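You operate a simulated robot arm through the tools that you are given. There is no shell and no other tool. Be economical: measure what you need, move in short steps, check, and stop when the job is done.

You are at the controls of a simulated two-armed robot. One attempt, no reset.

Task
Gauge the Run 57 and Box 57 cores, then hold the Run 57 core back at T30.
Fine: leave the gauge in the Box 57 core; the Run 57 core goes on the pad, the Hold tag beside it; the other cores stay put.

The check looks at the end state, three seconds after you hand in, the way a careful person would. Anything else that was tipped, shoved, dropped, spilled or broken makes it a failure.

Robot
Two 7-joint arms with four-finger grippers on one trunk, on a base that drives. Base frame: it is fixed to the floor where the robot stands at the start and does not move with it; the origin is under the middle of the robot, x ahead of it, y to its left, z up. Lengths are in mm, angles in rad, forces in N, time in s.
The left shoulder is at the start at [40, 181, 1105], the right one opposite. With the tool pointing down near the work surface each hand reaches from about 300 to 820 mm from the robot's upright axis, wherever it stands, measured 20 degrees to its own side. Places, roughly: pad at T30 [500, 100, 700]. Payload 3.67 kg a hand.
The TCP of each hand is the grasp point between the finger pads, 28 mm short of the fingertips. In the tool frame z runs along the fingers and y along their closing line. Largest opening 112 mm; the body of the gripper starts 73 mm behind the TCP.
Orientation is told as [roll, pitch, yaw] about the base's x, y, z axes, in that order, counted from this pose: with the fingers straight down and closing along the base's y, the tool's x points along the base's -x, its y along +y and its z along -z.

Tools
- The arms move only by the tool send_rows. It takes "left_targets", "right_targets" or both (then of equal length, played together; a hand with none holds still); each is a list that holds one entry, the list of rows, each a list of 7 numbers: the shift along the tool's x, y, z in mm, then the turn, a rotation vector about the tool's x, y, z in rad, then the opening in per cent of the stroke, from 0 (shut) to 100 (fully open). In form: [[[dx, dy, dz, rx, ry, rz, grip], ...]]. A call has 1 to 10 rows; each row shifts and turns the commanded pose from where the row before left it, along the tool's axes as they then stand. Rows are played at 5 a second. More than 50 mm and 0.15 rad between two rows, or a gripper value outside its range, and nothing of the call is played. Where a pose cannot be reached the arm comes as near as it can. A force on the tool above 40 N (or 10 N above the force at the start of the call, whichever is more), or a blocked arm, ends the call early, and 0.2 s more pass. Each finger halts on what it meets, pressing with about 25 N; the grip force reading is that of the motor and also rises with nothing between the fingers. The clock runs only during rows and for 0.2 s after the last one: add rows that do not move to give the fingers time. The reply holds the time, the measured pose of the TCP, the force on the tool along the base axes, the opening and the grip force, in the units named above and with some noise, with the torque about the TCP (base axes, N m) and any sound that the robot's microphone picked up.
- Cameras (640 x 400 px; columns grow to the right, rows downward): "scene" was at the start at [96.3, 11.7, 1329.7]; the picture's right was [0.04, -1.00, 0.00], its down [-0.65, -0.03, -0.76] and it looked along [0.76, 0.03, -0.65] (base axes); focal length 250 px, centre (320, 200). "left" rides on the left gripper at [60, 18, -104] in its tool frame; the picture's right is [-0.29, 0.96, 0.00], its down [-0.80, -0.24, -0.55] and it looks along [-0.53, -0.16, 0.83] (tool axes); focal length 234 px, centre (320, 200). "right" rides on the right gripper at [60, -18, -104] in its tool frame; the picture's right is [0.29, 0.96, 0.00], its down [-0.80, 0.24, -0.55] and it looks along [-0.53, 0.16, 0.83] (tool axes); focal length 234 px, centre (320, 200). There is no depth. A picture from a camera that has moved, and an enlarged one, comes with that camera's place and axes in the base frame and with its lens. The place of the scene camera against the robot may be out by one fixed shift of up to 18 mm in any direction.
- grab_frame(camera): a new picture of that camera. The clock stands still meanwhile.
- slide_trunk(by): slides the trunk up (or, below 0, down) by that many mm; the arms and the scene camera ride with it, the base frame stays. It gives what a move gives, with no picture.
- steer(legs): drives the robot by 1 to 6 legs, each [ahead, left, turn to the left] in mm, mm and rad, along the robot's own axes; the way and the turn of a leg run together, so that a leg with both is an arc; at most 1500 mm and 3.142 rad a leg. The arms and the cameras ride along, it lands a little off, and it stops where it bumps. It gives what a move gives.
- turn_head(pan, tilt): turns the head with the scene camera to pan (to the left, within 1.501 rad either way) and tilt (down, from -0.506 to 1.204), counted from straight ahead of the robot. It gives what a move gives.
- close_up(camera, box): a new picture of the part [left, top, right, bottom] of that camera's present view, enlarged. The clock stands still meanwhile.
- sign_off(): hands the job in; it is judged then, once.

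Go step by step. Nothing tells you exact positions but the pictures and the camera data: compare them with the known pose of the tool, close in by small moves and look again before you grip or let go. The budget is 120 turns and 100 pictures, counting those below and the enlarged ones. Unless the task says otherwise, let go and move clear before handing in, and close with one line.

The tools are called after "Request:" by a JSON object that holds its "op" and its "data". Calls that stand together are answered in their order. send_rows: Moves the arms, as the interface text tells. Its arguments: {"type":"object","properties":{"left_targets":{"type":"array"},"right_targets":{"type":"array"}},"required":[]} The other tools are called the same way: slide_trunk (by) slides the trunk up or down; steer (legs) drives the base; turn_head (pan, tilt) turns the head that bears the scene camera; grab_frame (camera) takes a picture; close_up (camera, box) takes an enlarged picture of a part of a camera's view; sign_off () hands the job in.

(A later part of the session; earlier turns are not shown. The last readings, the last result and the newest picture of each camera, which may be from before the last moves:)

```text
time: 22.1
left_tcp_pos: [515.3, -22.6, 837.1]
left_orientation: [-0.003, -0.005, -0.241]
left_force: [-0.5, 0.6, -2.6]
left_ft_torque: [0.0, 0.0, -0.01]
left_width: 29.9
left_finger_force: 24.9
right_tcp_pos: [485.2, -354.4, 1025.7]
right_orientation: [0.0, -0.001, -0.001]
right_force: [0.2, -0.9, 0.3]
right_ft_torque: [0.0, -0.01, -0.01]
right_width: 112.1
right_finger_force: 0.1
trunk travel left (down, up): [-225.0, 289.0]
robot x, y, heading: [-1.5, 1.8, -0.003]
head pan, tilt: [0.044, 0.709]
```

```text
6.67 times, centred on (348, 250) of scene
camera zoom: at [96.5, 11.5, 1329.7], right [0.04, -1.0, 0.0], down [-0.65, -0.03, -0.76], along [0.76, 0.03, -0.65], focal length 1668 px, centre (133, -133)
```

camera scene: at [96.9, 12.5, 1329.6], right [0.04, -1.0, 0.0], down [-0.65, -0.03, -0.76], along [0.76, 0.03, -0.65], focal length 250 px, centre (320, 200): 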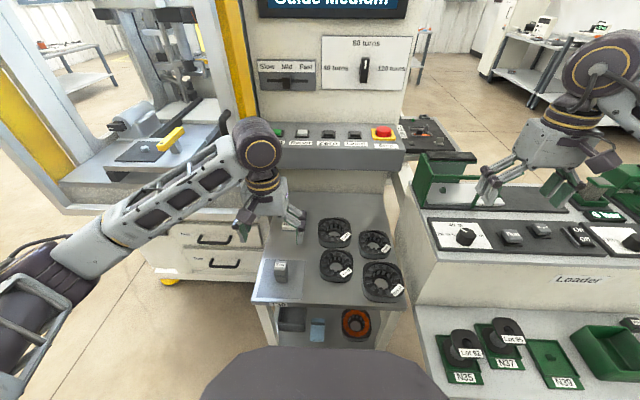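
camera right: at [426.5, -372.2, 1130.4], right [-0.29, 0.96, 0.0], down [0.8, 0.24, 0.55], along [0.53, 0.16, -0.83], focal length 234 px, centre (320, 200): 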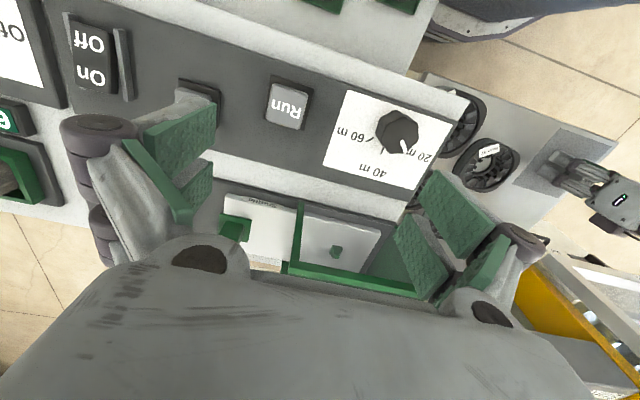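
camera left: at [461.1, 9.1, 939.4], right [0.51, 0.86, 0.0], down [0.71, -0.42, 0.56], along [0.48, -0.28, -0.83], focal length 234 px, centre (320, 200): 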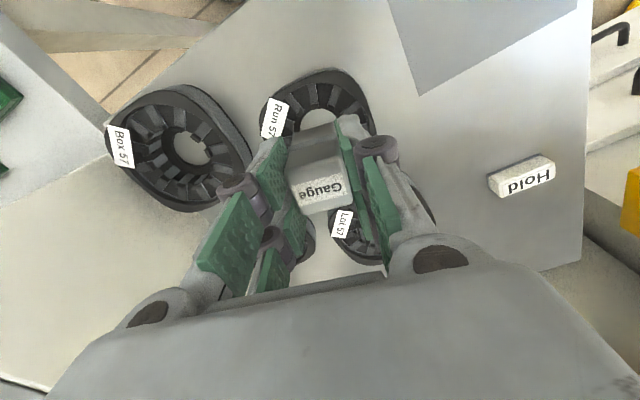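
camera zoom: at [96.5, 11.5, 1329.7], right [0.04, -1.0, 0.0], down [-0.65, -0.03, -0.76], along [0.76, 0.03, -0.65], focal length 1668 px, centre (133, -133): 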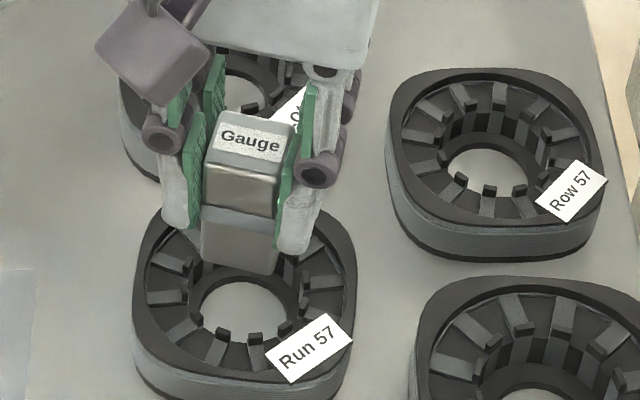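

Request:
{"op": "send_rows", "data": {"left_targets": [[[0, 0, 13, 0, 0, 0, 10], [0, 0, 12, 0, 0, 0, 10], [0, 0, 0, 0, 0, 0, 10], [0, 0, 0, 0, 0, 0, 10]]]}}

Request:
{"op": "close_up", "data": {"camera": "left", "box": [240, 60, 400, 160]}}

Request:
{"op": "close_up", "data": {"camera": "scene", "box": [310, 230, 390, 280]}}

```text
time: 23.1
left_tcp_pos: [515.0, -22.5, 811.9]
left_orientation: [-0.002, -0.005, -0.24]
left_force: [0.4, 0.5, -2.3]
left_ft_torque: [0.01, -0.04, 0.02]
left_width: 29.5
left_finger_force: 24.9
right_tcp_pos: [485.8, -354.6, 1025.8]
right_orientation: [0.0, -0.001, 0.0]
right_force: [0.0, -0.2, 0.2]
right_ft_torque: [-0.01, 0.0, -0.01]
right_width: 111.8
right_finger_force: 0.0
trunk travel left (down, up): [-225.0, 289.0]
robot x, y, heading: [-2.1, 1.8, -0.005]
head pan, tilt: [0.044, 0.709]
```

```text
4.00 times, centred on (320, 110) of left
camera zoom: at [461.2, 8.7, 913.6], right [0.51, 0.86, 0.0], down [0.71, -0.42, 0.56], along [0.48, -0.28, -0.83], focal length 937 px, centre (320, 560)
```

zoom: 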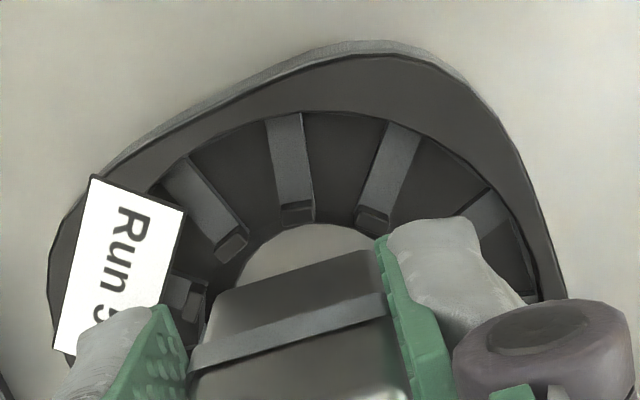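

```text
8.00 times, centred on (350, 255) of scene
camera zoom: at [96.5, 11.6, 1329.7], right [0.04, -1.0, 0.0], down [-0.65, -0.03, -0.76], along [0.76, 0.03, -0.65], focal length 2002 px, centre (80, -240)
```

zoom: 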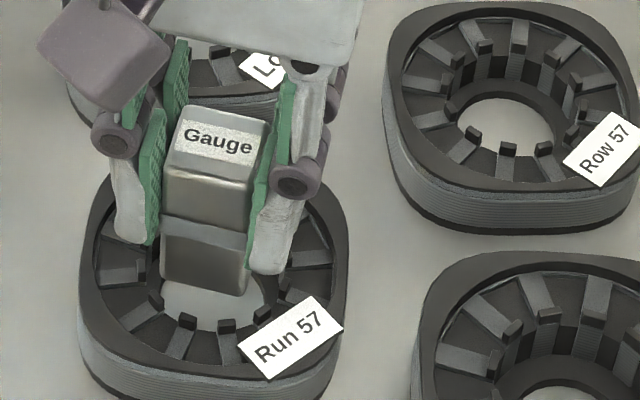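

Alignment is close, with the gauge about 1.5–2 mm off towards +y and −x. I'll correct that and lower into the bore.

Request:
{"op": "send_rows", "data": {"left_targets": [[[-1.6, -1.2, 0, 0, 0, 0, 10], [0, 0, 5, 0, 0, 0, 10], [0, 0, 4, 0, 0, 0, 10], [0, 0, 4, 0, 0, 0, 10], [0, 0, 3, 0, 0, 0, 10], [0, 0, 0, 0, 0, 0, 10]]]}}

Request:
{"op": "close_up", "data": {"camera": "scene", "box": [310, 230, 390, 280]}}

```text
time: 24.5
left_tcp_pos: [515.9, -24.9, 798.9]
left_orientation: [-0.004, -0.009, -0.24]
left_force: [5.7, 0.2, 20.6]
left_ft_torque: [0.05, -0.01, 0.01]
left_width: 29.8
left_finger_force: 24.9
right_tcp_pos: [484.0, -353.0, 1027.4]
right_orientation: [0.0, -0.002, -0.001]
right_force: [0.1, 0.1, -0.2]
right_ft_torque: [-0.03, 0.07, -0.02]
right_width: 112.0
right_finger_force: 0.0
trunk travel left (down, up): [-225.0, 289.0]
robot x, y, heading: [3.0, -1.1, 0.0]
head pan, tilt: [0.044, 0.709]
```

```text
8.00 times, centred on (350, 255) of scene
camera zoom: at [95.2, 11.7, 1329.8], right [0.04, -1.0, 0.0], down [-0.65, -0.03, -0.76], along [0.76, 0.03, -0.65], focal length 2002 px, centre (80, -240)
```

zoom: 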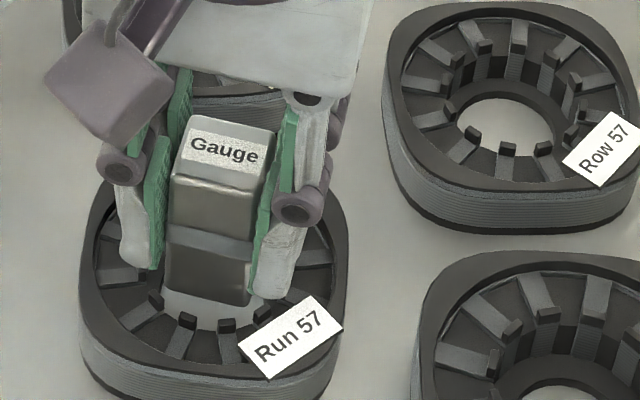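

Contact again, at bottom height ≈741–745. I'll look closely to see what it is resting on.

Request:
{"op": "close_up", "data": {"camera": "left", "box": [250, 80, 378, 160]}}

Request:
{"op": "close_up", "data": {"camera": "scene", "box": [318, 250, 366, 280]}}

Request:
{"op": "close_up", "data": {"camera": "right", "box": [440, 120, 536, 180]}}

```text
5.00 times, centred on (314, 120) of left
camera zoom: at [461.2, 7.0, 899.1], right [0.51, 0.86, 0.0], down [0.71, -0.42, 0.56], along [0.48, -0.29, -0.83], focal length 1171 px, centre (350, 600)
```

zoom: 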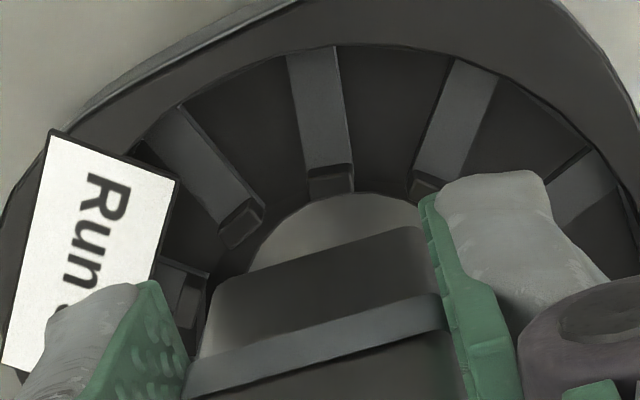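

```text
13.33 times, centred on (342, 265) of scene
camera zoom: at [95.2, 11.7, 1329.8], right [0.04, -1.0, 0.0], down [-0.65, -0.03, -0.76], along [0.76, 0.03, -0.65], focal length 3336 px, centre (27, -667)
```

zoom: 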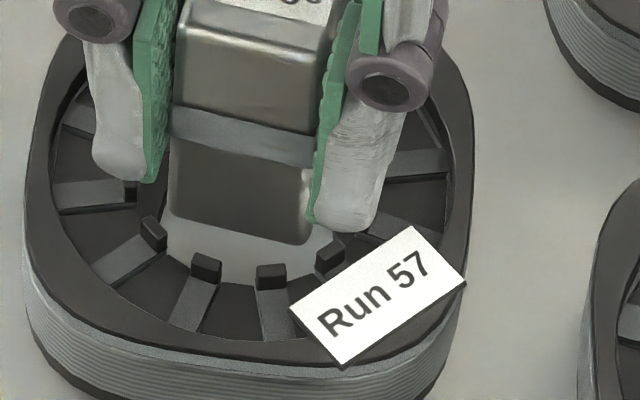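

```text
6.67 times, centred on (488, 150) of right
camera zoom: at [425.6, -372.2, 1130.9], right [-0.29, 0.96, 0.0], down [0.8, 0.24, 0.55], along [0.53, 0.16, -0.83], focal length 1561 px, centre (-800, 533)
```

zoom: 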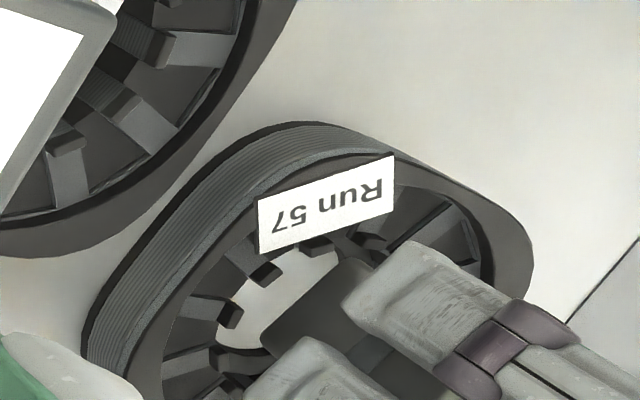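

The contact torque points to the front (robot-side) edge riding on teeth. I'll lift 3 mm, shift about 2 mm away from the robot and 0.8 mm left, and try again.

Request:
{"op": "send_rows", "data": {"left_targets": [[[0, 0, -6, 0, 0, 0, 10], [-1.75, 1.25, 0, 0, 0, 0, 10], [0, 0, 3, 0, 0, 0, 10], [0, 0, 2, 0, 0, 0, 10], [0, 0, 2, 0, 0, 0, 10], [0, 0, 1, 0, 0, 0, 10], [0, 0, 0, 0, 0, 0, 10]]]}}

```text
time: 26.1
left_tcp_pos: [518.0, -24.9, 796.8]
left_orientation: [-0.003, -0.011, -0.241]
left_force: [2.2, -1.6, 15.6]
left_ft_torque: [-0.11, -0.19, 0.01]
left_width: 30.0
left_finger_force: 24.8
right_tcp_pos: [483.3, -353.3, 1026.2]
right_orientation: [0.0, -0.002, 0.0]
right_force: [0.1, 0.1, -0.4]
right_ft_torque: [-0.03, 0.01, -0.02]
right_width: 112.0
right_finger_force: 0.0
trunk travel left (down, up): [-225.0, 289.0]
robot x, y, heading: [-1.2, -2.0, 0.003]
head pan, tilt: [0.044, 0.709]
```

Request:
{"op": "close_up", "data": {"camera": "scene", "box": [318, 250, 366, 280]}}

Request:
{"op": "close_up", "data": {"camera": "left", "box": [250, 80, 378, 160]}}

```text
13.33 times, centred on (342, 265) of scene
camera zoom: at [94.7, 11.7, 1329.9], right [0.04, -1.0, 0.0], down [-0.65, -0.03, -0.76], along [0.76, 0.03, -0.65], focal length 3336 px, centre (27, -667)
```

zoom: 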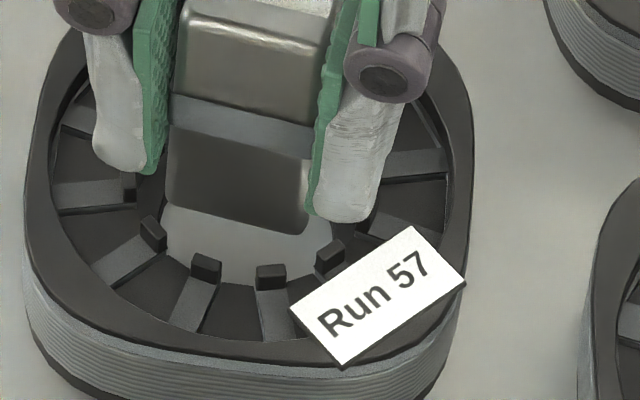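

```text
5.00 times, centred on (314, 120) of left
camera zoom: at [464.1, 7.2, 897.6], right [0.51, 0.86, 0.0], down [0.71, -0.42, 0.56], along [0.48, -0.29, -0.83], focal length 1171 px, centre (350, 600)
```

zoom: 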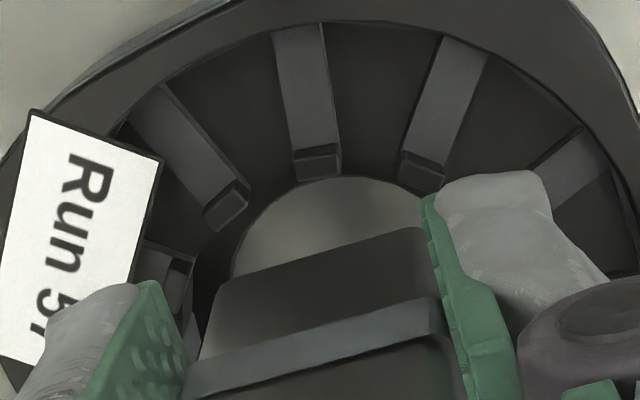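

The gauge rests flat at the tooth-top level even when it looks centred, so fit and yaw need to be more exact. I'll lift and take a near-vertical view of both cores to measure centre and orientation.

Request:
{"op": "send_rows", "data": {"left_targets": [[[0, 0, -20, 0, 0, 0, 10], [0, 0, -30, 0, 0, 0, 10], [-20, 0, -20, 0, 0, 0.0, 10], [-30, 0, -10, 0, 0, 0, 10], [-20, 0, 0, 0, 0, 0, 10], [0, 0, 0, 0, 0, 0, 10], [0, 0, 0, 0, 0, 0, 10]]]}}

Request:
{"op": "grab_frame", "data": {"camera": "left"}}

Request:
{"op": "close_up", "data": {"camera": "scene", "box": [312, 235, 408, 295]}}

```text
time: 27.7
left_tcp_pos: [586.7, -41.1, 878.6]
left_orientation: [-0.001, -0.005, -0.24]
left_force: [-0.2, 0.4, -1.8]
left_ft_torque: [0.0, -0.01, 0.0]
left_width: 29.9
left_finger_force: 24.8
right_tcp_pos: [485.3, -355.0, 1025.0]
right_orientation: [0.0, 0.0, 0.0]
right_force: [0.1, 0.3, -0.4]
right_ft_torque: [-0.01, 0.0, 0.01]
right_width: 112.2
right_finger_force: 0.1
trunk travel left (down, up): [-225.0, 289.0]
robot x, y, heading: [0.8, 1.1, 0.001]
head pan, tilt: [0.044, 0.709]
```

```text
49 pictures are left
camera left: at [531.9, -8.9, 979.0], right [0.51, 0.86, 0.0], down [0.71, -0.42, 0.56], along [0.48, -0.28, -0.83], focal length 234 px, centre (320, 200)
```

left: 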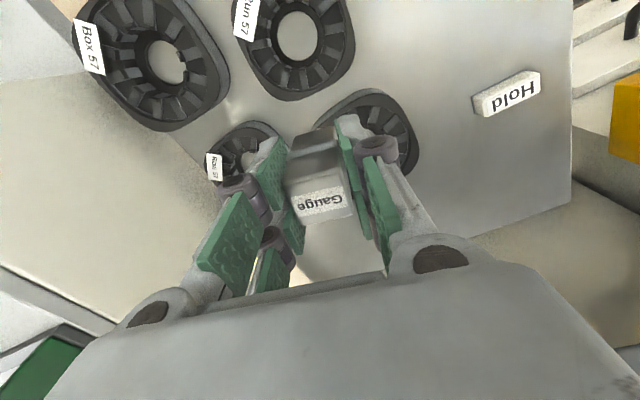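

```text
6.67 times, centred on (360, 265) of scene
camera zoom: at [96.7, 11.5, 1329.6], right [0.04, -1.0, 0.0], down [-0.65, -0.03, -0.76], along [0.76, 0.03, -0.65], focal length 1668 px, centre (53, -233)
```

zoom: 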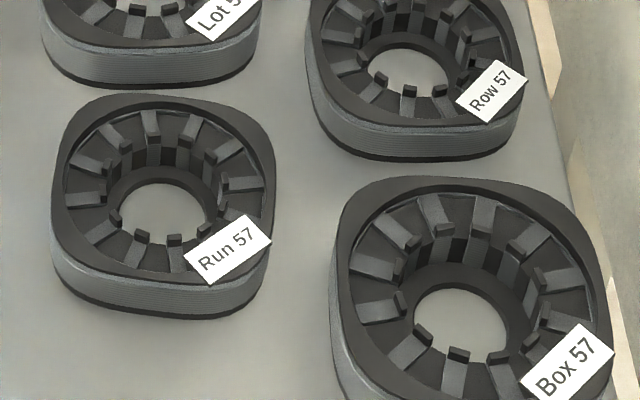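

Run's bore centre comes out again at about (517.5, −23.7), with core yaw ≈ −0.29. I'll make one more careful try with matching yaw and exact centring.

Request:
{"op": "send_rows", "data": {"left_targets": [[[24, 0.2, 0, 0, 0, 0, 10], [24, 0.2, 0, 0, 0, 0, 10], [23.3, 0, 0, 0, 0, 0, 10], [0, 0, 30, 0, 0, 0.05, 10], [0, 0, 30, 0, 0, 0, 10], [0, 0, 14, 0, 0, 0, 10], [0, 0, 0, 0, 0, 0, 10], [0, 0, 0, 0, 0, 0, 10]]]}}

Request:
{"op": "close_up", "data": {"camera": "scene", "box": [318, 250, 366, 280]}}

```text
time: 29.5
left_tcp_pos: [516.8, -23.4, 802.0]
left_orientation: [-0.001, -0.004, -0.291]
left_force: [0.1, 0.3, -2.7]
left_ft_torque: [0.0, 0.03, -0.03]
left_width: 29.8
left_finger_force: 25.1
right_tcp_pos: [485.7, -355.2, 1025.3]
right_orientation: [0.0, -0.001, 0.0]
right_force: [0.6, -0.1, 0.3]
right_ft_torque: [0.03, 0.01, -0.02]
right_width: 111.7
right_finger_force: 0.0
trunk travel left (down, up): [-225.0, 289.0]
robot x, y, heading: [-1.5, -0.6, -0.001]
head pan, tilt: [0.044, 0.709]
```

```text
13.33 times, centred on (342, 265) of scene
camera zoom: at [96.5, 11.6, 1329.7], right [0.04, -1.0, 0.0], down [-0.65, -0.03, -0.76], along [0.76, 0.03, -0.65], focal length 3336 px, centre (27, -667)
```

zoom: 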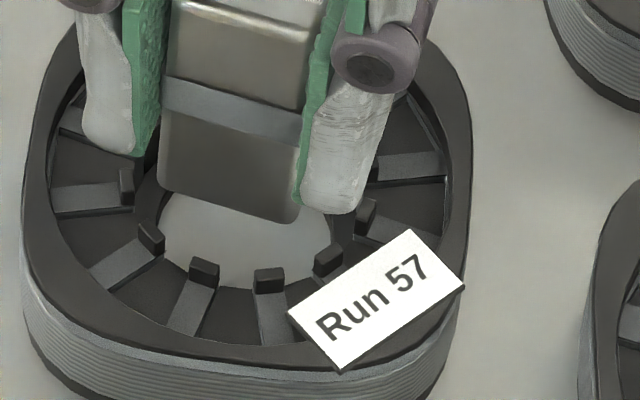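

Request:
{"op": "send_rows", "data": {"left_targets": [[[0, 0, 3, 0, 0, 0, 10], [0, 0, 3, 0, 0, 0, 10], [0, 0, 2, 0, 0, 0, 10], [0, 0, 2, 0, 0, 0, 10], [0, 0, 0, 0, 0, 0, 10]]]}}

```text
time: 30.7
left_tcp_pos: [517.9, -24.5, 791.7]
left_orientation: [-0.001, -0.008, -0.292]
left_force: [4.5, -2.4, 21.6]
left_ft_torque: [-0.05, -0.18, -0.08]
left_width: 30.2
left_finger_force: 24.9
right_tcp_pos: [484.6, -354.5, 1026.9]
right_orientation: [-0.001, -0.001, 0.0]
right_force: [0.0, 0.1, 0.6]
right_ft_torque: [-0.04, -0.01, 0.02]
right_width: 111.9
right_finger_force: 0.2
trunk travel left (down, up): [-225.0, 289.0]
robot x, y, heading: [-1.3, -2.1, 0.003]
head pan, tilt: [0.044, 0.709]
```

Request:
{"op": "close_up", "data": {"camera": "scene", "box": [318, 250, 366, 280]}}

Request:
{"op": "close_up", "data": {"camera": "left", "box": [250, 80, 378, 160]}}

```text
13.33 times, centred on (342, 265) of scene
camera zoom: at [95.1, 11.4, 1329.9], right [0.04, -1.0, 0.0], down [-0.65, -0.03, -0.76], along [0.76, 0.03, -0.65], focal length 3336 px, centre (27, -667)
```

zoom: 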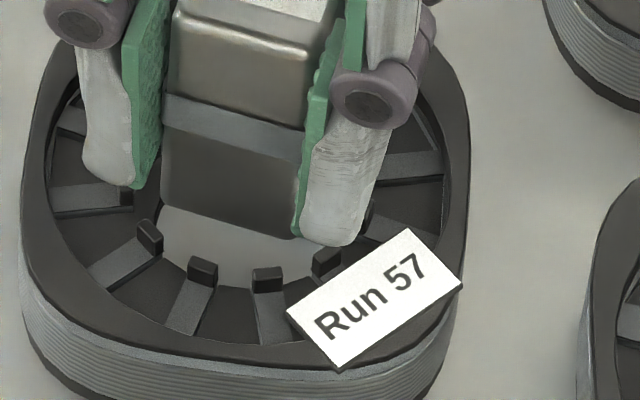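

```text
5.00 times, centred on (314, 120) of left
camera zoom: at [464.4, 10.6, 893.1], right [0.55, 0.83, 0.0], down [0.69, -0.46, 0.56], along [0.47, -0.31, -0.83], focal length 1171 px, centre (350, 600)
```

zoom: 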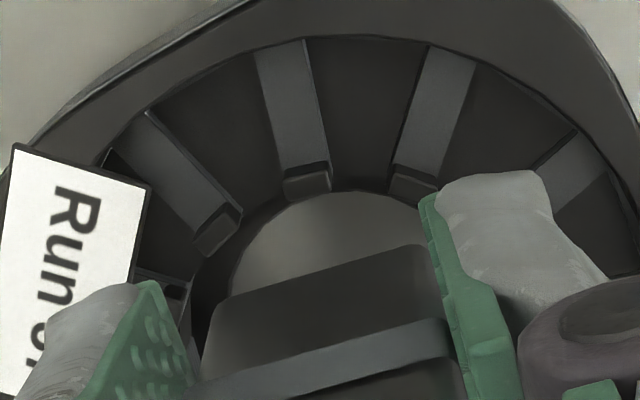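

Run 57 still refuses the gauge at its mouth: it's centred, aligned and pressed, and the gauge only slid up in the grip. That's a "no-go" reading, which fits holding this core back. Next I'll lift and go to Box 57, looking at its bore from above.

Request:
{"op": "send_rows", "data": {"left_targets": [[[0, 0, -25, 0, 0, 0, 10], [0, 0, -30, 0, 0, 0, 10], [0, 0, -30, 0, 0, 0, 10], [-15.8, -38.8, 0, 0, 0, 0, 10], [-15.8, -38.8, 0, 0, 0, 0, 10], [-15.8, -38.8, 0, 0, 0, 0, 10], [0, 0, 0, 0, 0, 0, 10], [0, 0, 0, 0, 0, 0, 10]]]}}

Request:
{"op": "grab_frame", "data": {"camera": "left"}}

Request:
{"op": "close_up", "data": {"camera": "left", "box": [200, 0, 400, 125]}}

```text
time: 32.5
left_tcp_pos: [529.0, -149.9, 877.2]
left_orientation: [-0.002, -0.004, -0.291]
left_force: [0.8, 0.0, -2.7]
left_ft_torque: [0.03, -0.01, 0.01]
left_width: 29.7
left_finger_force: 25.0
right_tcp_pos: [485.3, -355.3, 1024.4]
right_orientation: [0.001, 0.0, 0.0]
right_force: [0.1, -0.4, 0.2]
right_ft_torque: [-0.01, -0.02, -0.02]
right_width: 111.9
right_finger_force: 0.1
trunk travel left (down, up): [-225.0, 289.0]
robot x, y, heading: [-0.5, 0.7, -0.002]
head pan, tilt: [0.044, 0.709]
```

```text
44 pictures are left
camera left: at [476.6, -114.6, 979.2], right [0.55, 0.83, 0.0], down [0.69, -0.46, 0.56], along [0.47, -0.31, -0.83], focal length 234 px, centre (320, 200)
```

left: 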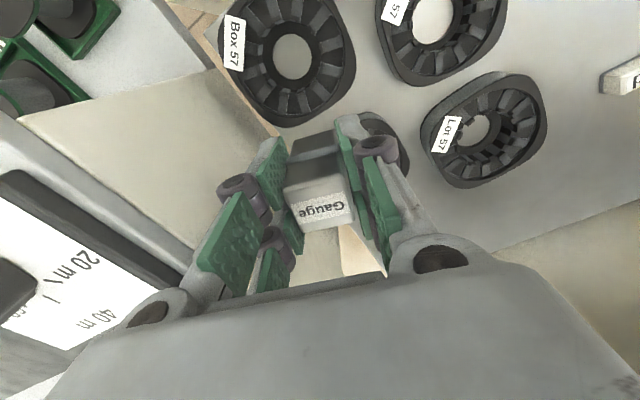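

```text
3.20 times, centred on (300, 62) of left
camera zoom: at [476.6, -114.6, 979.2], right [0.55, 0.83, 0.0], down [0.69, -0.46, 0.56], along [0.47, -0.31, -0.83], focal length 749 px, centre (384, 640)
```

zoom: 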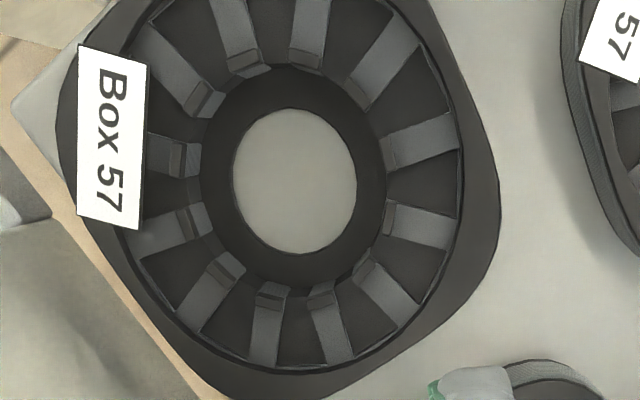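

Box 57's bore centre is at about (472, −141), with a slightly wider throat (~49 mm). I'll bring the gauge over it, just above the top.

Request:
{"op": "send_rows", "data": {"left_targets": [[[19, -2.7, 0, 0, 0, 0, 10], [19, -2.7, 0, 0, 0, 0, 10], [19.1, -2.8, 0, 0, 0, 0, 10], [0, 0, 30, 0, 0, 0, 10], [0, 0, 25, 0, 0, 0, 10], [0, 0, 12, 0, 0, 0, 10], [0, 0, 0, 0, 0, 0, 10], [0, 0, 0, 0, 0, 0, 10]]]}}

Request:
{"op": "close_up", "data": {"camera": "scene", "box": [350, 255, 414, 295]}}

Request:
{"op": "close_up", "data": {"camera": "left", "box": [240, 60, 400, 160]}}

```text
time: 34.3
left_tcp_pos: [471.1, -138.2, 809.2]
left_orientation: [-0.001, -0.005, -0.293]
left_force: [-0.1, -0.3, -1.5]
left_ft_torque: [0.02, 0.01, -0.01]
left_width: 29.9
left_finger_force: 25.5
right_tcp_pos: [485.1, -354.2, 1026.0]
right_orientation: [0.0, 0.0, 0.0]
right_force: [0.3, -0.4, -0.1]
right_ft_torque: [0.0, 0.02, 0.0]
right_width: 112.0
right_finger_force: 0.0
trunk travel left (down, up): [-225.0, 289.0]
robot x, y, heading: [0.4, 0.5, -0.002]
head pan, tilt: [0.044, 0.709]
```

```text
10.00 times, centred on (382, 275) of scene
camera zoom: at [96.4, 11.5, 1329.7], right [0.04, -1.0, 0.0], down [-0.65, -0.03, -0.76], along [0.76, 0.03, -0.65], focal length 2502 px, centre (-300, -550)
```

zoom: 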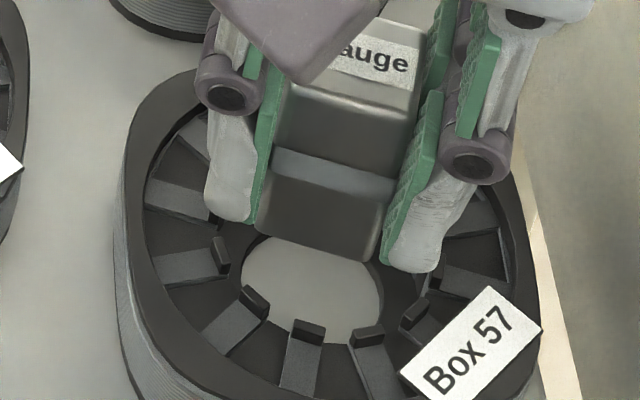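

```text
4.00 times, centred on (320, 110) of left
camera zoom: at [419.0, -104.0, 911.5], right [0.55, 0.83, 0.0], down [0.69, -0.46, 0.56], along [0.47, -0.31, -0.83], focal length 937 px, centre (320, 560)
```

zoom: 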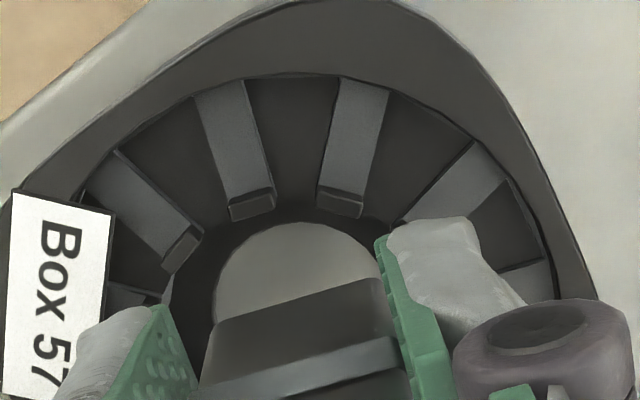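

The gauge now protrudes only about 43 mm below the TCP because it slid in the earlier tries. It needs roughly 3 mm more towards −y to centre on Box 57, then I'll lower gently.

Request:
{"op": "send_rows", "data": {"left_targets": [[[-0.9, -3.1, 0, 0, 0, 0, 10], [0, 0, 6, 0, 0, 0, 10], [0, 0, 5, 0, 0, 0, 10], [0, 0, 4, 0, 0, 0, 10], [0, 0, 4, 0, 0, 0, 10], [0, 0, 3, 0, 0, 0, 10], [0, 0, 0, 0, 0, 0, 10]]]}}

Request:
{"op": "close_up", "data": {"camera": "scene", "box": [350, 255, 414, 295]}}

Request:
{"op": "close_up", "data": {"camera": "left", "box": [240, 60, 400, 160]}}

```text
time: 35.9
left_tcp_pos: [470.8, -142.7, 789.0]
left_orientation: [-0.003, -0.008, -0.292]
left_force: [0.4, 4.2, 21.9]
left_ft_torque: [0.13, -0.07, -0.09]
left_width: 29.8
left_finger_force: 25.2
right_tcp_pos: [484.9, -353.6, 1027.1]
right_orientation: [0.001, -0.002, 0.0]
right_force: [0.8, 0.6, -0.6]
right_ft_torque: [0.01, 0.01, -0.01]
right_width: 112.2
right_finger_force: 0.1
trunk travel left (down, up): [-225.0, 289.0]
robot x, y, heading: [-1.9, -1.6, 0.004]
head pan, tilt: [0.044, 0.709]
```

```text
10.00 times, centred on (382, 275) of scene
camera zoom: at [94.6, 12.6, 1329.9], right [0.04, -1.0, 0.0], down [-0.65, -0.03, -0.76], along [0.76, 0.03, -0.65], focal length 2502 px, centre (-300, -550)
```

zoom: 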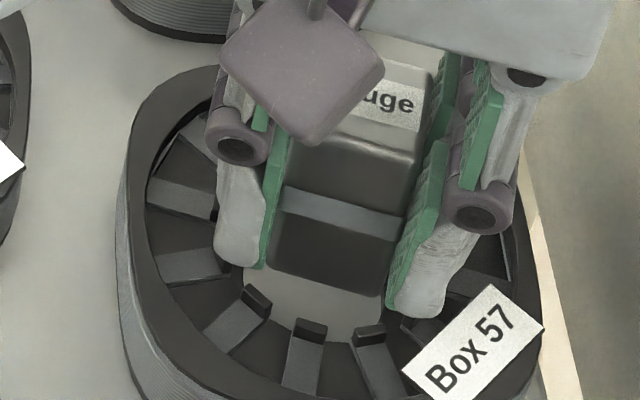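

```text
4.00 times, centred on (320, 110) of left
camera zoom: at [419.1, -108.6, 889.7], right [0.55, 0.83, 0.0], down [0.69, -0.46, 0.56], along [0.47, -0.31, -0.83], focal length 937 px, centre (320, 560)
```

zoom: 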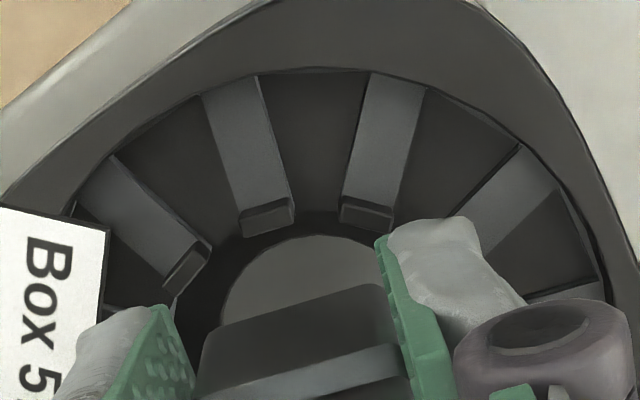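

Box 57 is blocked at the same level, though the gauge looks only about 2 mm off centre. I'll do a small lateral search under light pressure to find the bore.

Request:
{"op": "send_rows", "data": {"left_targets": [[[0, 0, -1, 0, 0, 0, 10], [1.5, 0, 0.3, 0, 0, 0, 10], [0, 1.5, 0.3, 0, 0, 0, 10], [-1.5, 0, 0.3, 0, 0, 0, 10], [-1.5, 0, 0.3, 0, 0, 0, 10], [0, -1.5, 0.3, 0, 0, 0, 10], [0, -1.5, 0.3, 0, 0, 0, 10], [1.5, 0, 0.3, 0, 0, 0, 10], [1.5, 0, 0.3, 0, 0, 0, 10], [0, 0, 0, 0, 0, 0, 10]]]}}

Request:
{"op": "close_up", "data": {"camera": "scene", "box": [350, 255, 414, 295]}}

```text
time: 38.1
left_tcp_pos: [471.5, -144.8, 784.8]
left_orientation: [-0.002, -0.006, -0.29]
left_force: [9.3, 8.8, 15.8]
left_ft_torque: [0.26, -0.07, -0.09]
left_width: 29.9
left_finger_force: 25.0
right_tcp_pos: [485.2, -353.9, 1026.4]
right_orientation: [-0.002, 0.0, 0.002]
right_force: [0.1, 0.8, -0.2]
right_ft_torque: [-0.01, -0.03, -0.01]
right_width: 112.1
right_finger_force: 0.1
trunk travel left (down, up): [-225.0, 289.0]
robot x, y, heading: [1.2, 0.6, -0.001]
head pan, tilt: [0.044, 0.709]
```

```text
10.00 times, centred on (382, 275) of scene
camera zoom: at [96.3, 12.8, 1329.7], right [0.04, -1.0, 0.0], down [-0.65, -0.03, -0.76], along [0.76, 0.03, -0.65], focal length 2502 px, centre (-300, -550)
```

zoom: 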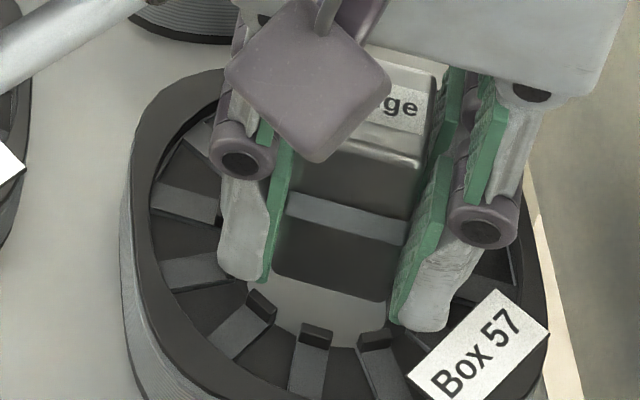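

Request:
{"op": "close_up", "data": {"camera": "left", "box": [240, 60, 400, 160]}}

```text
4.00 times, centred on (320, 110) of left
camera zoom: at [418.1, -109.8, 886.8], right [0.55, 0.84, 0.0], down [0.69, -0.46, 0.56], along [0.47, -0.31, -0.83], focal length 937 px, centre (320, 560)
```

zoom: 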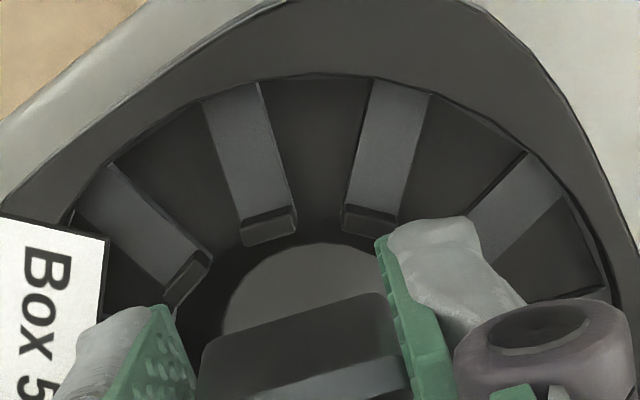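

Re-triangulating gives the tooth tops at z≈739, with the gauge about 2 mm too far in +x and 1.7 mm too far in −y relative to the Box bore. I'll correct and lower again.

Request:
{"op": "send_rows", "data": {"left_targets": [[[0, 0, -5, 0, 0, 0, 10], [2.6, 1.0, 0, 0, 0, 0, 10], [0, 0, 3, 0, 0, 0, 10], [0, 0, 2, 0, 0, 0, 10], [0, 0, 2, 0, 0, 0, 10], [0, 0, 2, 0, 0, 0, 10], [0, 0, 0, 0, 0, 0, 10]]]}}

Request:
{"op": "close_up", "data": {"camera": "left", "box": [240, 60, 400, 160]}}

Request:
{"op": "close_up", "data": {"camera": "scene", "box": [350, 255, 414, 295]}}

```text
time: 39.7
left_tcp_pos: [468.7, -143.1, 783.8]
left_orientation: [-0.003, -0.01, -0.29]
left_force: [6.9, -13.1, 18.1]
left_ft_torque: [-0.07, -0.02, 0.03]
left_width: 29.9
left_finger_force: 24.9
right_tcp_pos: [485.3, -356.2, 1025.5]
right_orientation: [0.001, 0.001, 0.0]
right_force: [-0.5, -0.3, 0.1]
right_ft_torque: [0.0, -0.01, -0.02]
right_width: 111.9
right_finger_force: 0.0
trunk travel left (down, up): [-225.0, 289.0]
robot x, y, heading: [-2.4, 0.3, 0.002]
head pan, tilt: [0.044, 0.709]
```

```text
4.00 times, centred on (320, 110) of left
camera zoom: at [415.6, -108.9, 885.3], right [0.55, 0.83, 0.0], down [0.69, -0.46, 0.56], along [0.47, -0.31, -0.83], focal length 937 px, centre (320, 560)
```

zoom: 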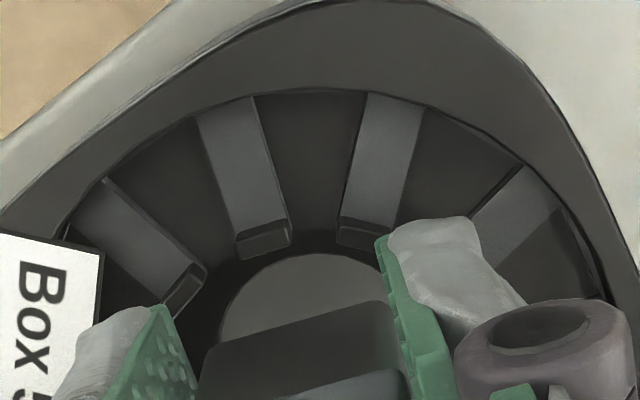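

```text
10.00 times, centred on (382, 275) of scene
camera zoom: at [95.8, 10.4, 1329.8], right [0.04, -1.0, 0.0], down [-0.65, -0.03, -0.76], along [0.76, 0.03, -0.65], focal length 2502 px, centre (-300, -550)
```

zoom: 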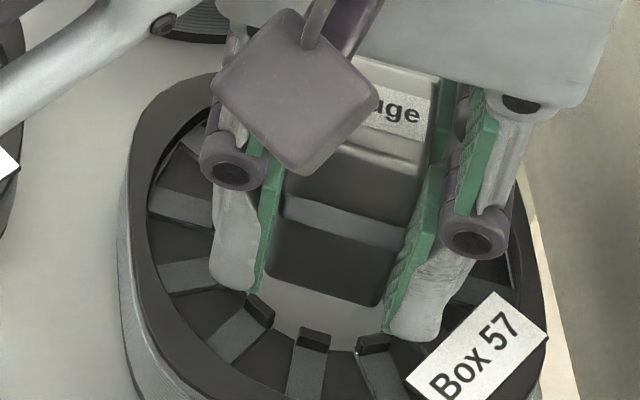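

The contact is now only at the front-left corner with the walls pushing sideways, so the bore is real and the fit is close. Too little gauge protrudes below the fingertips, though, so I'll go back to the pad and regrip high before trying again with a finer centre.

Request:
{"op": "send_rows", "data": {"left_targets": [[[0, 0, -35, 0, 0, 0, 10], [0, 0, -35, 0, 0, 0, 10], [10.7, 43, 0, 0, 0, 0, 10], [10.7, 43, 0, 0, 0, 0, 10], [10.7, 43, 0, 0, 0, 0, 10], [10.7, 43, 0, 0, 0, 0, 10], [10.6, 43, 0, 0, 0, 0, 10], [10.5, 42.6, 0, 0, 0, 0, 10], [0, 0, 35, 0, 0, 0, 10], [0, 0, 30, 0, 0, 0, 10]]]}}

Request:
{"op": "send_rows", "data": {"left_targets": [[[0, 0, 15, 0, 0, 0, 10], [0, 0, 4, 0, 0, 0, 10], [0, 0, 3, 0, 0, 0, 10], [0, 0, 2, 0, 0, 0, 10], [0, 0, 2, 0, 0, 0, 10], [0, 0, 0, 0, 0, 0, 10]]]}}

Request:
{"op": "close_up", "data": {"camera": "scene", "box": [240, 230, 336, 290]}}

```text
time: 41.9
left_tcp_pos: [479.7, 123.2, 784.7]
left_orientation: [-0.002, -0.004, -0.291]
left_force: [0.5, 0.1, -2.3]
left_ft_torque: [-0.04, 0.02, 0.02]
left_width: 29.8
left_finger_force: 24.7
right_tcp_pos: [485.9, -352.9, 1026.3]
right_orientation: [0.001, -0.001, 0.0]
right_force: [-0.2, -0.2, -1.0]
right_ft_torque: [0.0, -0.02, 0.0]
right_width: 112.1
right_finger_force: 0.1
trunk travel left (down, up): [-225.0, 289.0]
robot x, y, heading: [-2.0, 2.2, 0.001]
head pan, tilt: [0.044, 0.709]
```

```text
time: 43.3
left_tcp_pos: [481.3, 121.8, 760.7]
left_orientation: [-0.003, -0.007, -0.291]
left_force: [0.3, 0.2, -2.0]
left_ft_torque: [0.0, -0.01, 0.02]
left_width: 30.1
left_finger_force: 24.7
right_tcp_pos: [486.0, -354.4, 1025.6]
right_orientation: [0.001, -0.002, 0.001]
right_force: [0.6, -0.4, -0.7]
right_ft_torque: [0.0, 0.01, -0.02]
right_width: 112.0
right_finger_force: 0.0
trunk travel left (down, up): [-225.0, 289.0]
robot x, y, heading: [-0.5, -1.0, -0.005]
head pan, tilt: [0.044, 0.709]
```

```text
6.67 times, centred on (288, 260) of scene
camera zoom: at [96.4, 11.8, 1329.7], right [0.04, -1.0, 0.0], down [-0.65, -0.03, -0.76], along [0.76, 0.03, -0.65], focal length 1668 px, centre (533, -200)
```

zoom: 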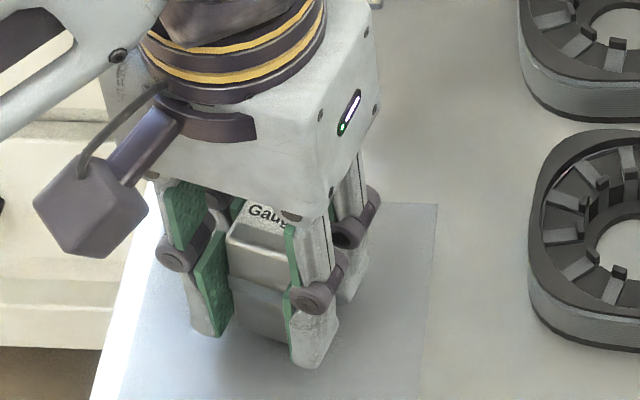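

Request:
{"op": "send_rows", "data": {"left_targets": [[[0, 0, 3, 0, 0, 0, 10], [0, 0, 2, 0, 0, 0, 10], [0, 0, 2, 0, 0, 0, 10], [0, 0, 1.5, 0, 0, 0, 10], [0, 0, 0, 0, 0, 0, 10]]]}}

```text
time: 44.5
left_tcp_pos: [484.0, 121.1, 752.3]
left_orientation: [-0.002, -0.007, -0.292]
left_force: [3.5, -0.8, 21.5]
left_ft_torque: [-0.07, -0.27, -0.02]
left_width: 30.0
left_finger_force: 24.6
right_tcp_pos: [484.2, -354.8, 1026.7]
right_orientation: [0.0, -0.003, 0.0]
right_force: [0.0, 0.0, -0.1]
right_ft_torque: [0.01, 0.0, -0.02]
right_width: 112.0
right_finger_force: 0.1
trunk travel left (down, up): [-225.0, 289.0]
robot x, y, heading: [0.8, 0.7, 0.002]
head pan, tilt: [0.044, 0.709]
```

The gauge is down on the pad, which puts the surface nearer z≈710 and the core tops ≈742. I'll release and check how it sits relative to the finger centre line.

Request:
{"op": "send_rows", "data": {"left_targets": [[[0, 0, -2, 0, 0, 0, 24], [0, 0, 0, 0, 0, 0, 29], [0, 0, 0, 0, 0, 0, 36], [0, 0, 0, 0, 0, 0, 45], [0, 0, -13, 0, 0, 0, 45], [0, 0, -13, 0, 0, 0, 45], [0, 0, 0, 0, 0, 0, 45]]]}}

Request:
{"op": "close_up", "data": {"camera": "left", "box": [220, 90, 420, 215]}}

```text
time: 46.1
left_tcp_pos: [481.7, 122.2, 778.0]
left_orientation: [-0.002, -0.004, -0.292]
left_force: [0.1, 0.4, 0.6]
left_ft_torque: [0.04, 0.01, 0.01]
left_width: 50.4
left_finger_force: 0.0
right_tcp_pos: [486.5, -353.5, 1026.3]
right_orientation: [0.001, 0.0, 0.0]
right_force: [-0.6, -0.1, 0.1]
right_ft_torque: [-0.01, 0.05, -0.03]
right_width: 112.1
right_finger_force: 0.0
trunk travel left (down, up): [-225.0, 289.0]
robot x, y, heading: [1.1, -2.4, 0.001]
head pan, tilt: [0.044, 0.709]
```

```text
3.20 times, centred on (320, 152) of left
camera zoom: at [428.5, 156.9, 880.6], right [0.55, 0.83, 0.0], down [0.69, -0.46, 0.56], along [0.47, -0.31, -0.83], focal length 749 px, centre (320, 352)
```

zoom: 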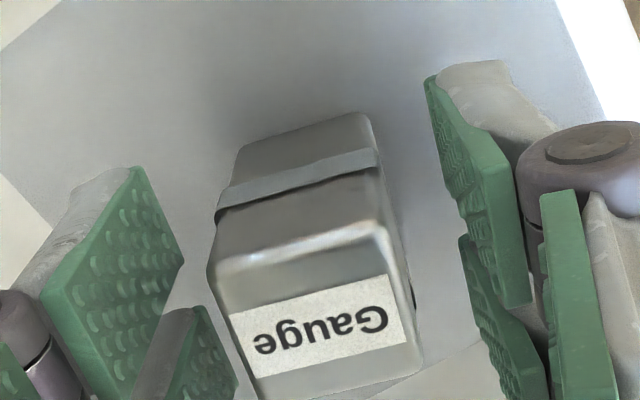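

The gauge is about 2 mm beyond the finger centre line, so I'll shift by that and close on the upper part.

Request:
{"op": "send_rows", "data": {"left_targets": [[[-2, 0, 0, 0, 0, 0, 45], [0, 0, 0, 0, 0, 0, 35], [0, 0, 0, 0, 0, 0, 20], [0, 0, 0, 0, 0, 0, 10], [0, 0, 0, 0, 0, 0, 5], [0, 0, -30, 0, 0, 0, 5], [0, 0, -30, 0, 0, 0, 5], [0, 0, 0, 0, 0, 0, 5]]]}}

```text
time: 47.9
left_tcp_pos: [485.2, 121.5, 838.8]
left_orientation: [-0.001, -0.005, -0.289]
left_force: [-0.6, -0.4, -2.3]
left_ft_torque: [-0.02, -0.02, 0.01]
left_width: 29.4
left_finger_force: 25.2
right_tcp_pos: [485.7, -353.6, 1026.6]
right_orientation: [0.001, 0.0, 0.0]
right_force: [0.1, 0.3, 0.1]
right_ft_torque: [0.0, -0.01, -0.01]
right_width: 112.2
right_finger_force: 0.1
trunk travel left (down, up): [-225.0, 289.0]
robot x, y, heading: [1.0, 2.2, -0.0]
head pan, tilt: [0.044, 0.709]
```

I've lifted it with about 58 mm below the TCP. I'll go to Run 57 for a proper try with this better grip, stopping just above.

Request:
{"op": "send_rows", "data": {"left_targets": [[[-18.2, -32.5, 0, 0, 0, 0, 5], [-18.2, -32.5, 0, 0, 0, 0, 5], [-18.2, -32.5, 0, 0, 0, 0, 5], [-18.2, -32.6, 0, 0, 0, 0, 5], [0, 0, 15, 0, 0, 0, 5], [0, 0, 10, 0, 0, 0, 5], [0, 0, 0, 0, 0, 0, 5], [0, 0, 0, 0, 0, 0, 5]]]}}

Request:
{"op": "close_up", "data": {"camera": "left", "box": [240, 60, 400, 160]}}

Request:
{"op": "close_up", "data": {"camera": "scene", "box": [310, 240, 374, 280]}}

```text
time: 49.7
left_tcp_pos: [515.7, -24.1, 816.2]
left_orientation: [-0.002, -0.006, -0.292]
left_force: [0.6, 1.2, -2.7]
left_ft_torque: [0.02, 0.03, 0.0]
left_width: 29.7
left_finger_force: 25.0
right_tcp_pos: [485.4, -354.1, 1024.3]
right_orientation: [0.0, 0.0, -0.002]
right_force: [0.1, -1.1, 0.5]
right_ft_torque: [0.0, 0.04, -0.03]
right_width: 111.8
right_finger_force: 0.0
trunk travel left (down, up): [-225.0, 289.0]
robot x, y, heading: [2.5, 2.5, 0.002]
head pan, tilt: [0.044, 0.709]
```

```text
4.00 times, centred on (320, 110) of left
camera zoom: at [463.3, 10.7, 916.9], right [0.55, 0.83, 0.0], down [0.69, -0.46, 0.56], along [0.47, -0.31, -0.83], focal length 937 px, centre (320, 560)
```

zoom: 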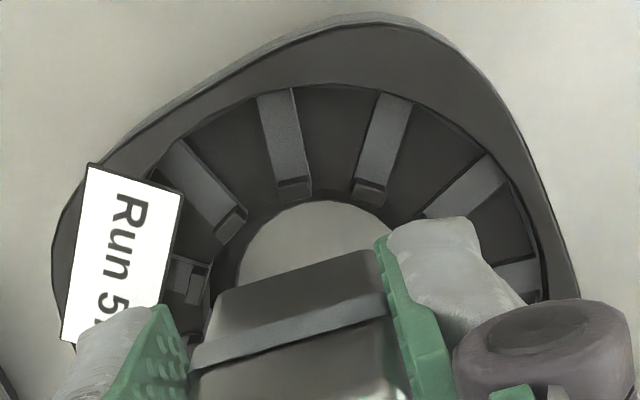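

```text
10.00 times, centred on (342, 260) of scene
camera zoom: at [96.5, 11.5, 1329.7], right [0.04, -1.0, 0.0], down [-0.65, -0.03, -0.76], along [0.76, 0.03, -0.65], focal length 2502 px, centre (100, -400)
```

zoom: 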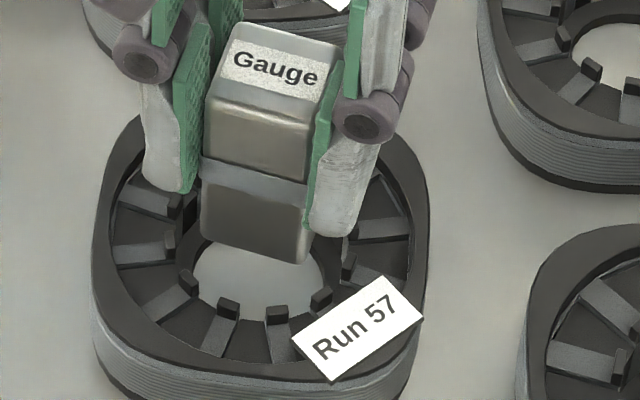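

By both views the gauge sits about 2 mm too far out in x and 1.2 mm too far right of the Run bore. I'll correct that and lower gently.

Request:
{"op": "send_rows", "data": {"left_targets": [[[2.3, 0.6, 0, 0, 0, 0, 5], [0, 0, 4, 0, 0, 0, 5], [0, 0, 4, 0, 0, 0, 5], [0, 0, 3, 0, 0, 0, 5], [0, 0, 2, 0, 0, 0, 5], [0, 0, 2, 0, 0, 0, 5], [0, 0, 0, 0, 0, 0, 5]]]}}

```text
time: 51.3
left_tcp_pos: [512.4, -21.2, 801.0]
left_orientation: [0.0, -0.009, -0.289]
left_force: [6.0, 2.0, 21.3]
left_ft_torque: [0.05, -0.11, -0.04]
left_width: 29.8
left_finger_force: 25.1
right_tcp_pos: [484.4, -354.2, 1026.0]
right_orientation: [-0.002, -0.002, -0.001]
right_force: [0.0, -0.2, -0.4]
right_ft_torque: [0.02, 0.01, 0.0]
right_width: 112.0
right_finger_force: 0.1
trunk travel left (down, up): [-225.0, 289.0]
robot x, y, heading: [-3.9, 1.9, -0.0]
head pan, tilt: [0.044, 0.709]
```

Request:
{"op": "close_up", "data": {"camera": "left", "box": [240, 60, 400, 160]}}

Request:
{"op": "close_up", "data": {"camera": "scene", "box": [310, 245, 374, 285]}}

```text
4.00 times, centred on (320, 110) of left
camera zoom: at [459.9, 11.5, 902.6], right [0.55, 0.83, 0.0], down [0.69, -0.46, 0.56], along [0.47, -0.31, -0.83], focal length 937 px, centre (320, 560)
```

zoom: 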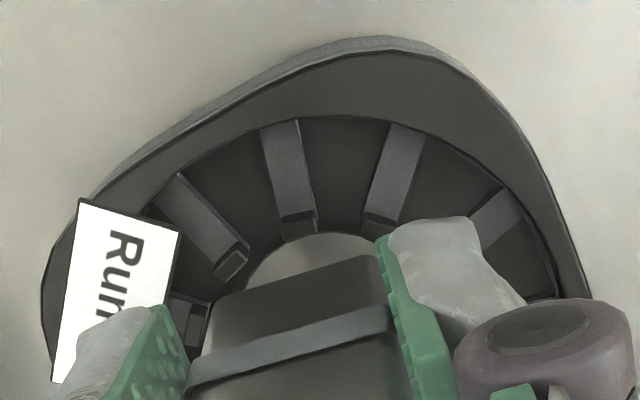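

```text
10.00 times, centred on (342, 265) of scene
camera zoom: at [95.2, 12.0, 1329.8], right [0.04, -1.0, 0.0], down [-0.65, -0.03, -0.76], along [0.76, 0.03, -0.65], focal length 2502 px, centre (100, -450)
```

zoom: 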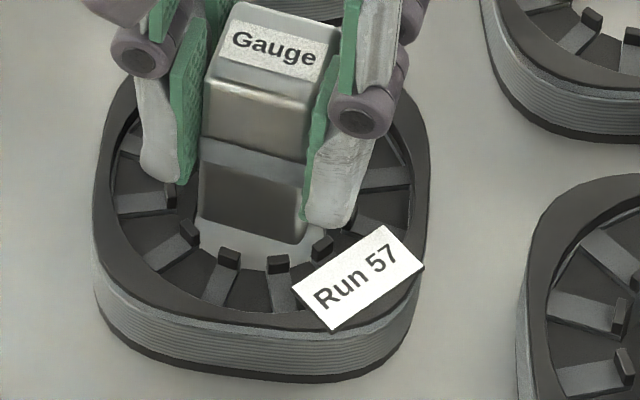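

The visual clearance should admit the gauge, but the fit may really be square: the core body's own yaw is near 0 (about −2°). I'll turn the gauge back to match the core body and try again from this centre.

Request:
{"op": "send_rows", "data": {"left_targets": [[[0, 0, -8, 0, 0, 0, 5], [0, 0, 0, 0, 0, -0.13, 5], [-1, 0, 0, 0, 0, -0.13, 5], [0, 0, 0, 0, 0, 0, 5], [0, 0, 4, 0, 0, 0, 5], [0, 0, 3, 0, 0, 0, 5], [0, 0, 2, 0, 0, 0, 5], [0, 0, 2, 0, 0, 0, 5], [0, 0, 0, 0, 0, 0, 5]]]}}

```text
time: 53.3
left_tcp_pos: [514.4, -23.3, 798.3]
left_orientation: [-0.006, -0.009, -0.032]
left_force: [5.3, -1.1, 21.1]
left_ft_torque: [-0.07, -0.08, -0.03]
left_width: 29.9
left_finger_force: 24.9
right_tcp_pos: [483.8, -354.0, 1025.9]
right_orientation: [0.0, -0.001, 0.0]
right_force: [0.3, 0.0, 0.0]
right_ft_torque: [-0.01, 0.02, 0.0]
right_width: 111.9
right_finger_force: 0.0
trunk travel left (down, up): [-225.0, 289.0]
robot x, y, heading: [-0.6, -0.5, 0.002]
head pan, tilt: [0.044, 0.709]
```

Contact is again on the front edge, so I'll shift 2 mm further out and retry.

Request:
{"op": "send_rows", "data": {"left_targets": [[[0, 0, -3, 0, 0, 0, 5], [-2, 0, 0, 0, 0, 0, 5], [0, 0, 0, 0, 0, 0, 5], [0, 0, 3, 0, 0, 0, 5], [0, 0, 1, 0, 0, 0, 5], [0, 0, 1, 0, 0, 0, 5], [0, 0, 0, 0, 0, 0, 5]]]}}

```text
time: 54.9
left_tcp_pos: [515.1, -21.4, 796.4]
left_orientation: [-0.005, -0.006, -0.032]
left_force: [2.9, 1.8, 20.4]
left_ft_torque: [0.34, 0.09, -0.06]
left_width: 29.8
left_finger_force: 24.8
right_tcp_pos: [483.9, -354.5, 1025.7]
right_orientation: [-0.001, -0.002, 0.0]
right_force: [0.0, -0.3, -0.1]
right_ft_torque: [0.0, -0.04, 0.01]
right_width: 112.1
right_finger_force: 0.0
trunk travel left (down, up): [-225.0, 289.0]
robot x, y, heading: [0.7, 0.5, 0.002]
head pan, tilt: [0.044, 0.709]
```

Contact has moved to the front-left corner, so I'll follow it: 2 mm outward and 1.5 mm right.

Request:
{"op": "send_rows", "data": {"left_targets": [[[0, 0, -3, 0, 0, 0, 5], [-2, -1.5, 0, 0, 0, 0, 5], [0, 0, 0, 0, 0, 0, 5], [0, 0, 3, 0, 0, 0, 5], [0, 0, 1, 0, 0, 0, 5], [0, 0, 1, 0, 0, 0, 5], [0, 0, 0, 0, 0, 0, 5]]]}}

```text
time: 56.5
left_tcp_pos: [519.1, -25.4, 794.4]
left_orientation: [-0.006, -0.01, -0.03]
left_force: [1.6, 6.5, 21.5]
left_ft_torque: [0.2, -0.08, 0.02]
left_width: 30.2
left_finger_force: 24.8
right_tcp_pos: [483.2, -353.5, 1027.3]
right_orientation: [0.0, -0.001, 0.001]
right_force: [-0.1, 0.3, 0.2]
right_ft_torque: [-0.01, 0.07, 0.03]
right_width: 112.2
right_finger_force: 0.0
trunk travel left (down, up): [-225.0, 289.0]
robot x, y, heading: [0.9, 1.0, 0.001]
head pan, tilt: [0.044, 0.709]
```

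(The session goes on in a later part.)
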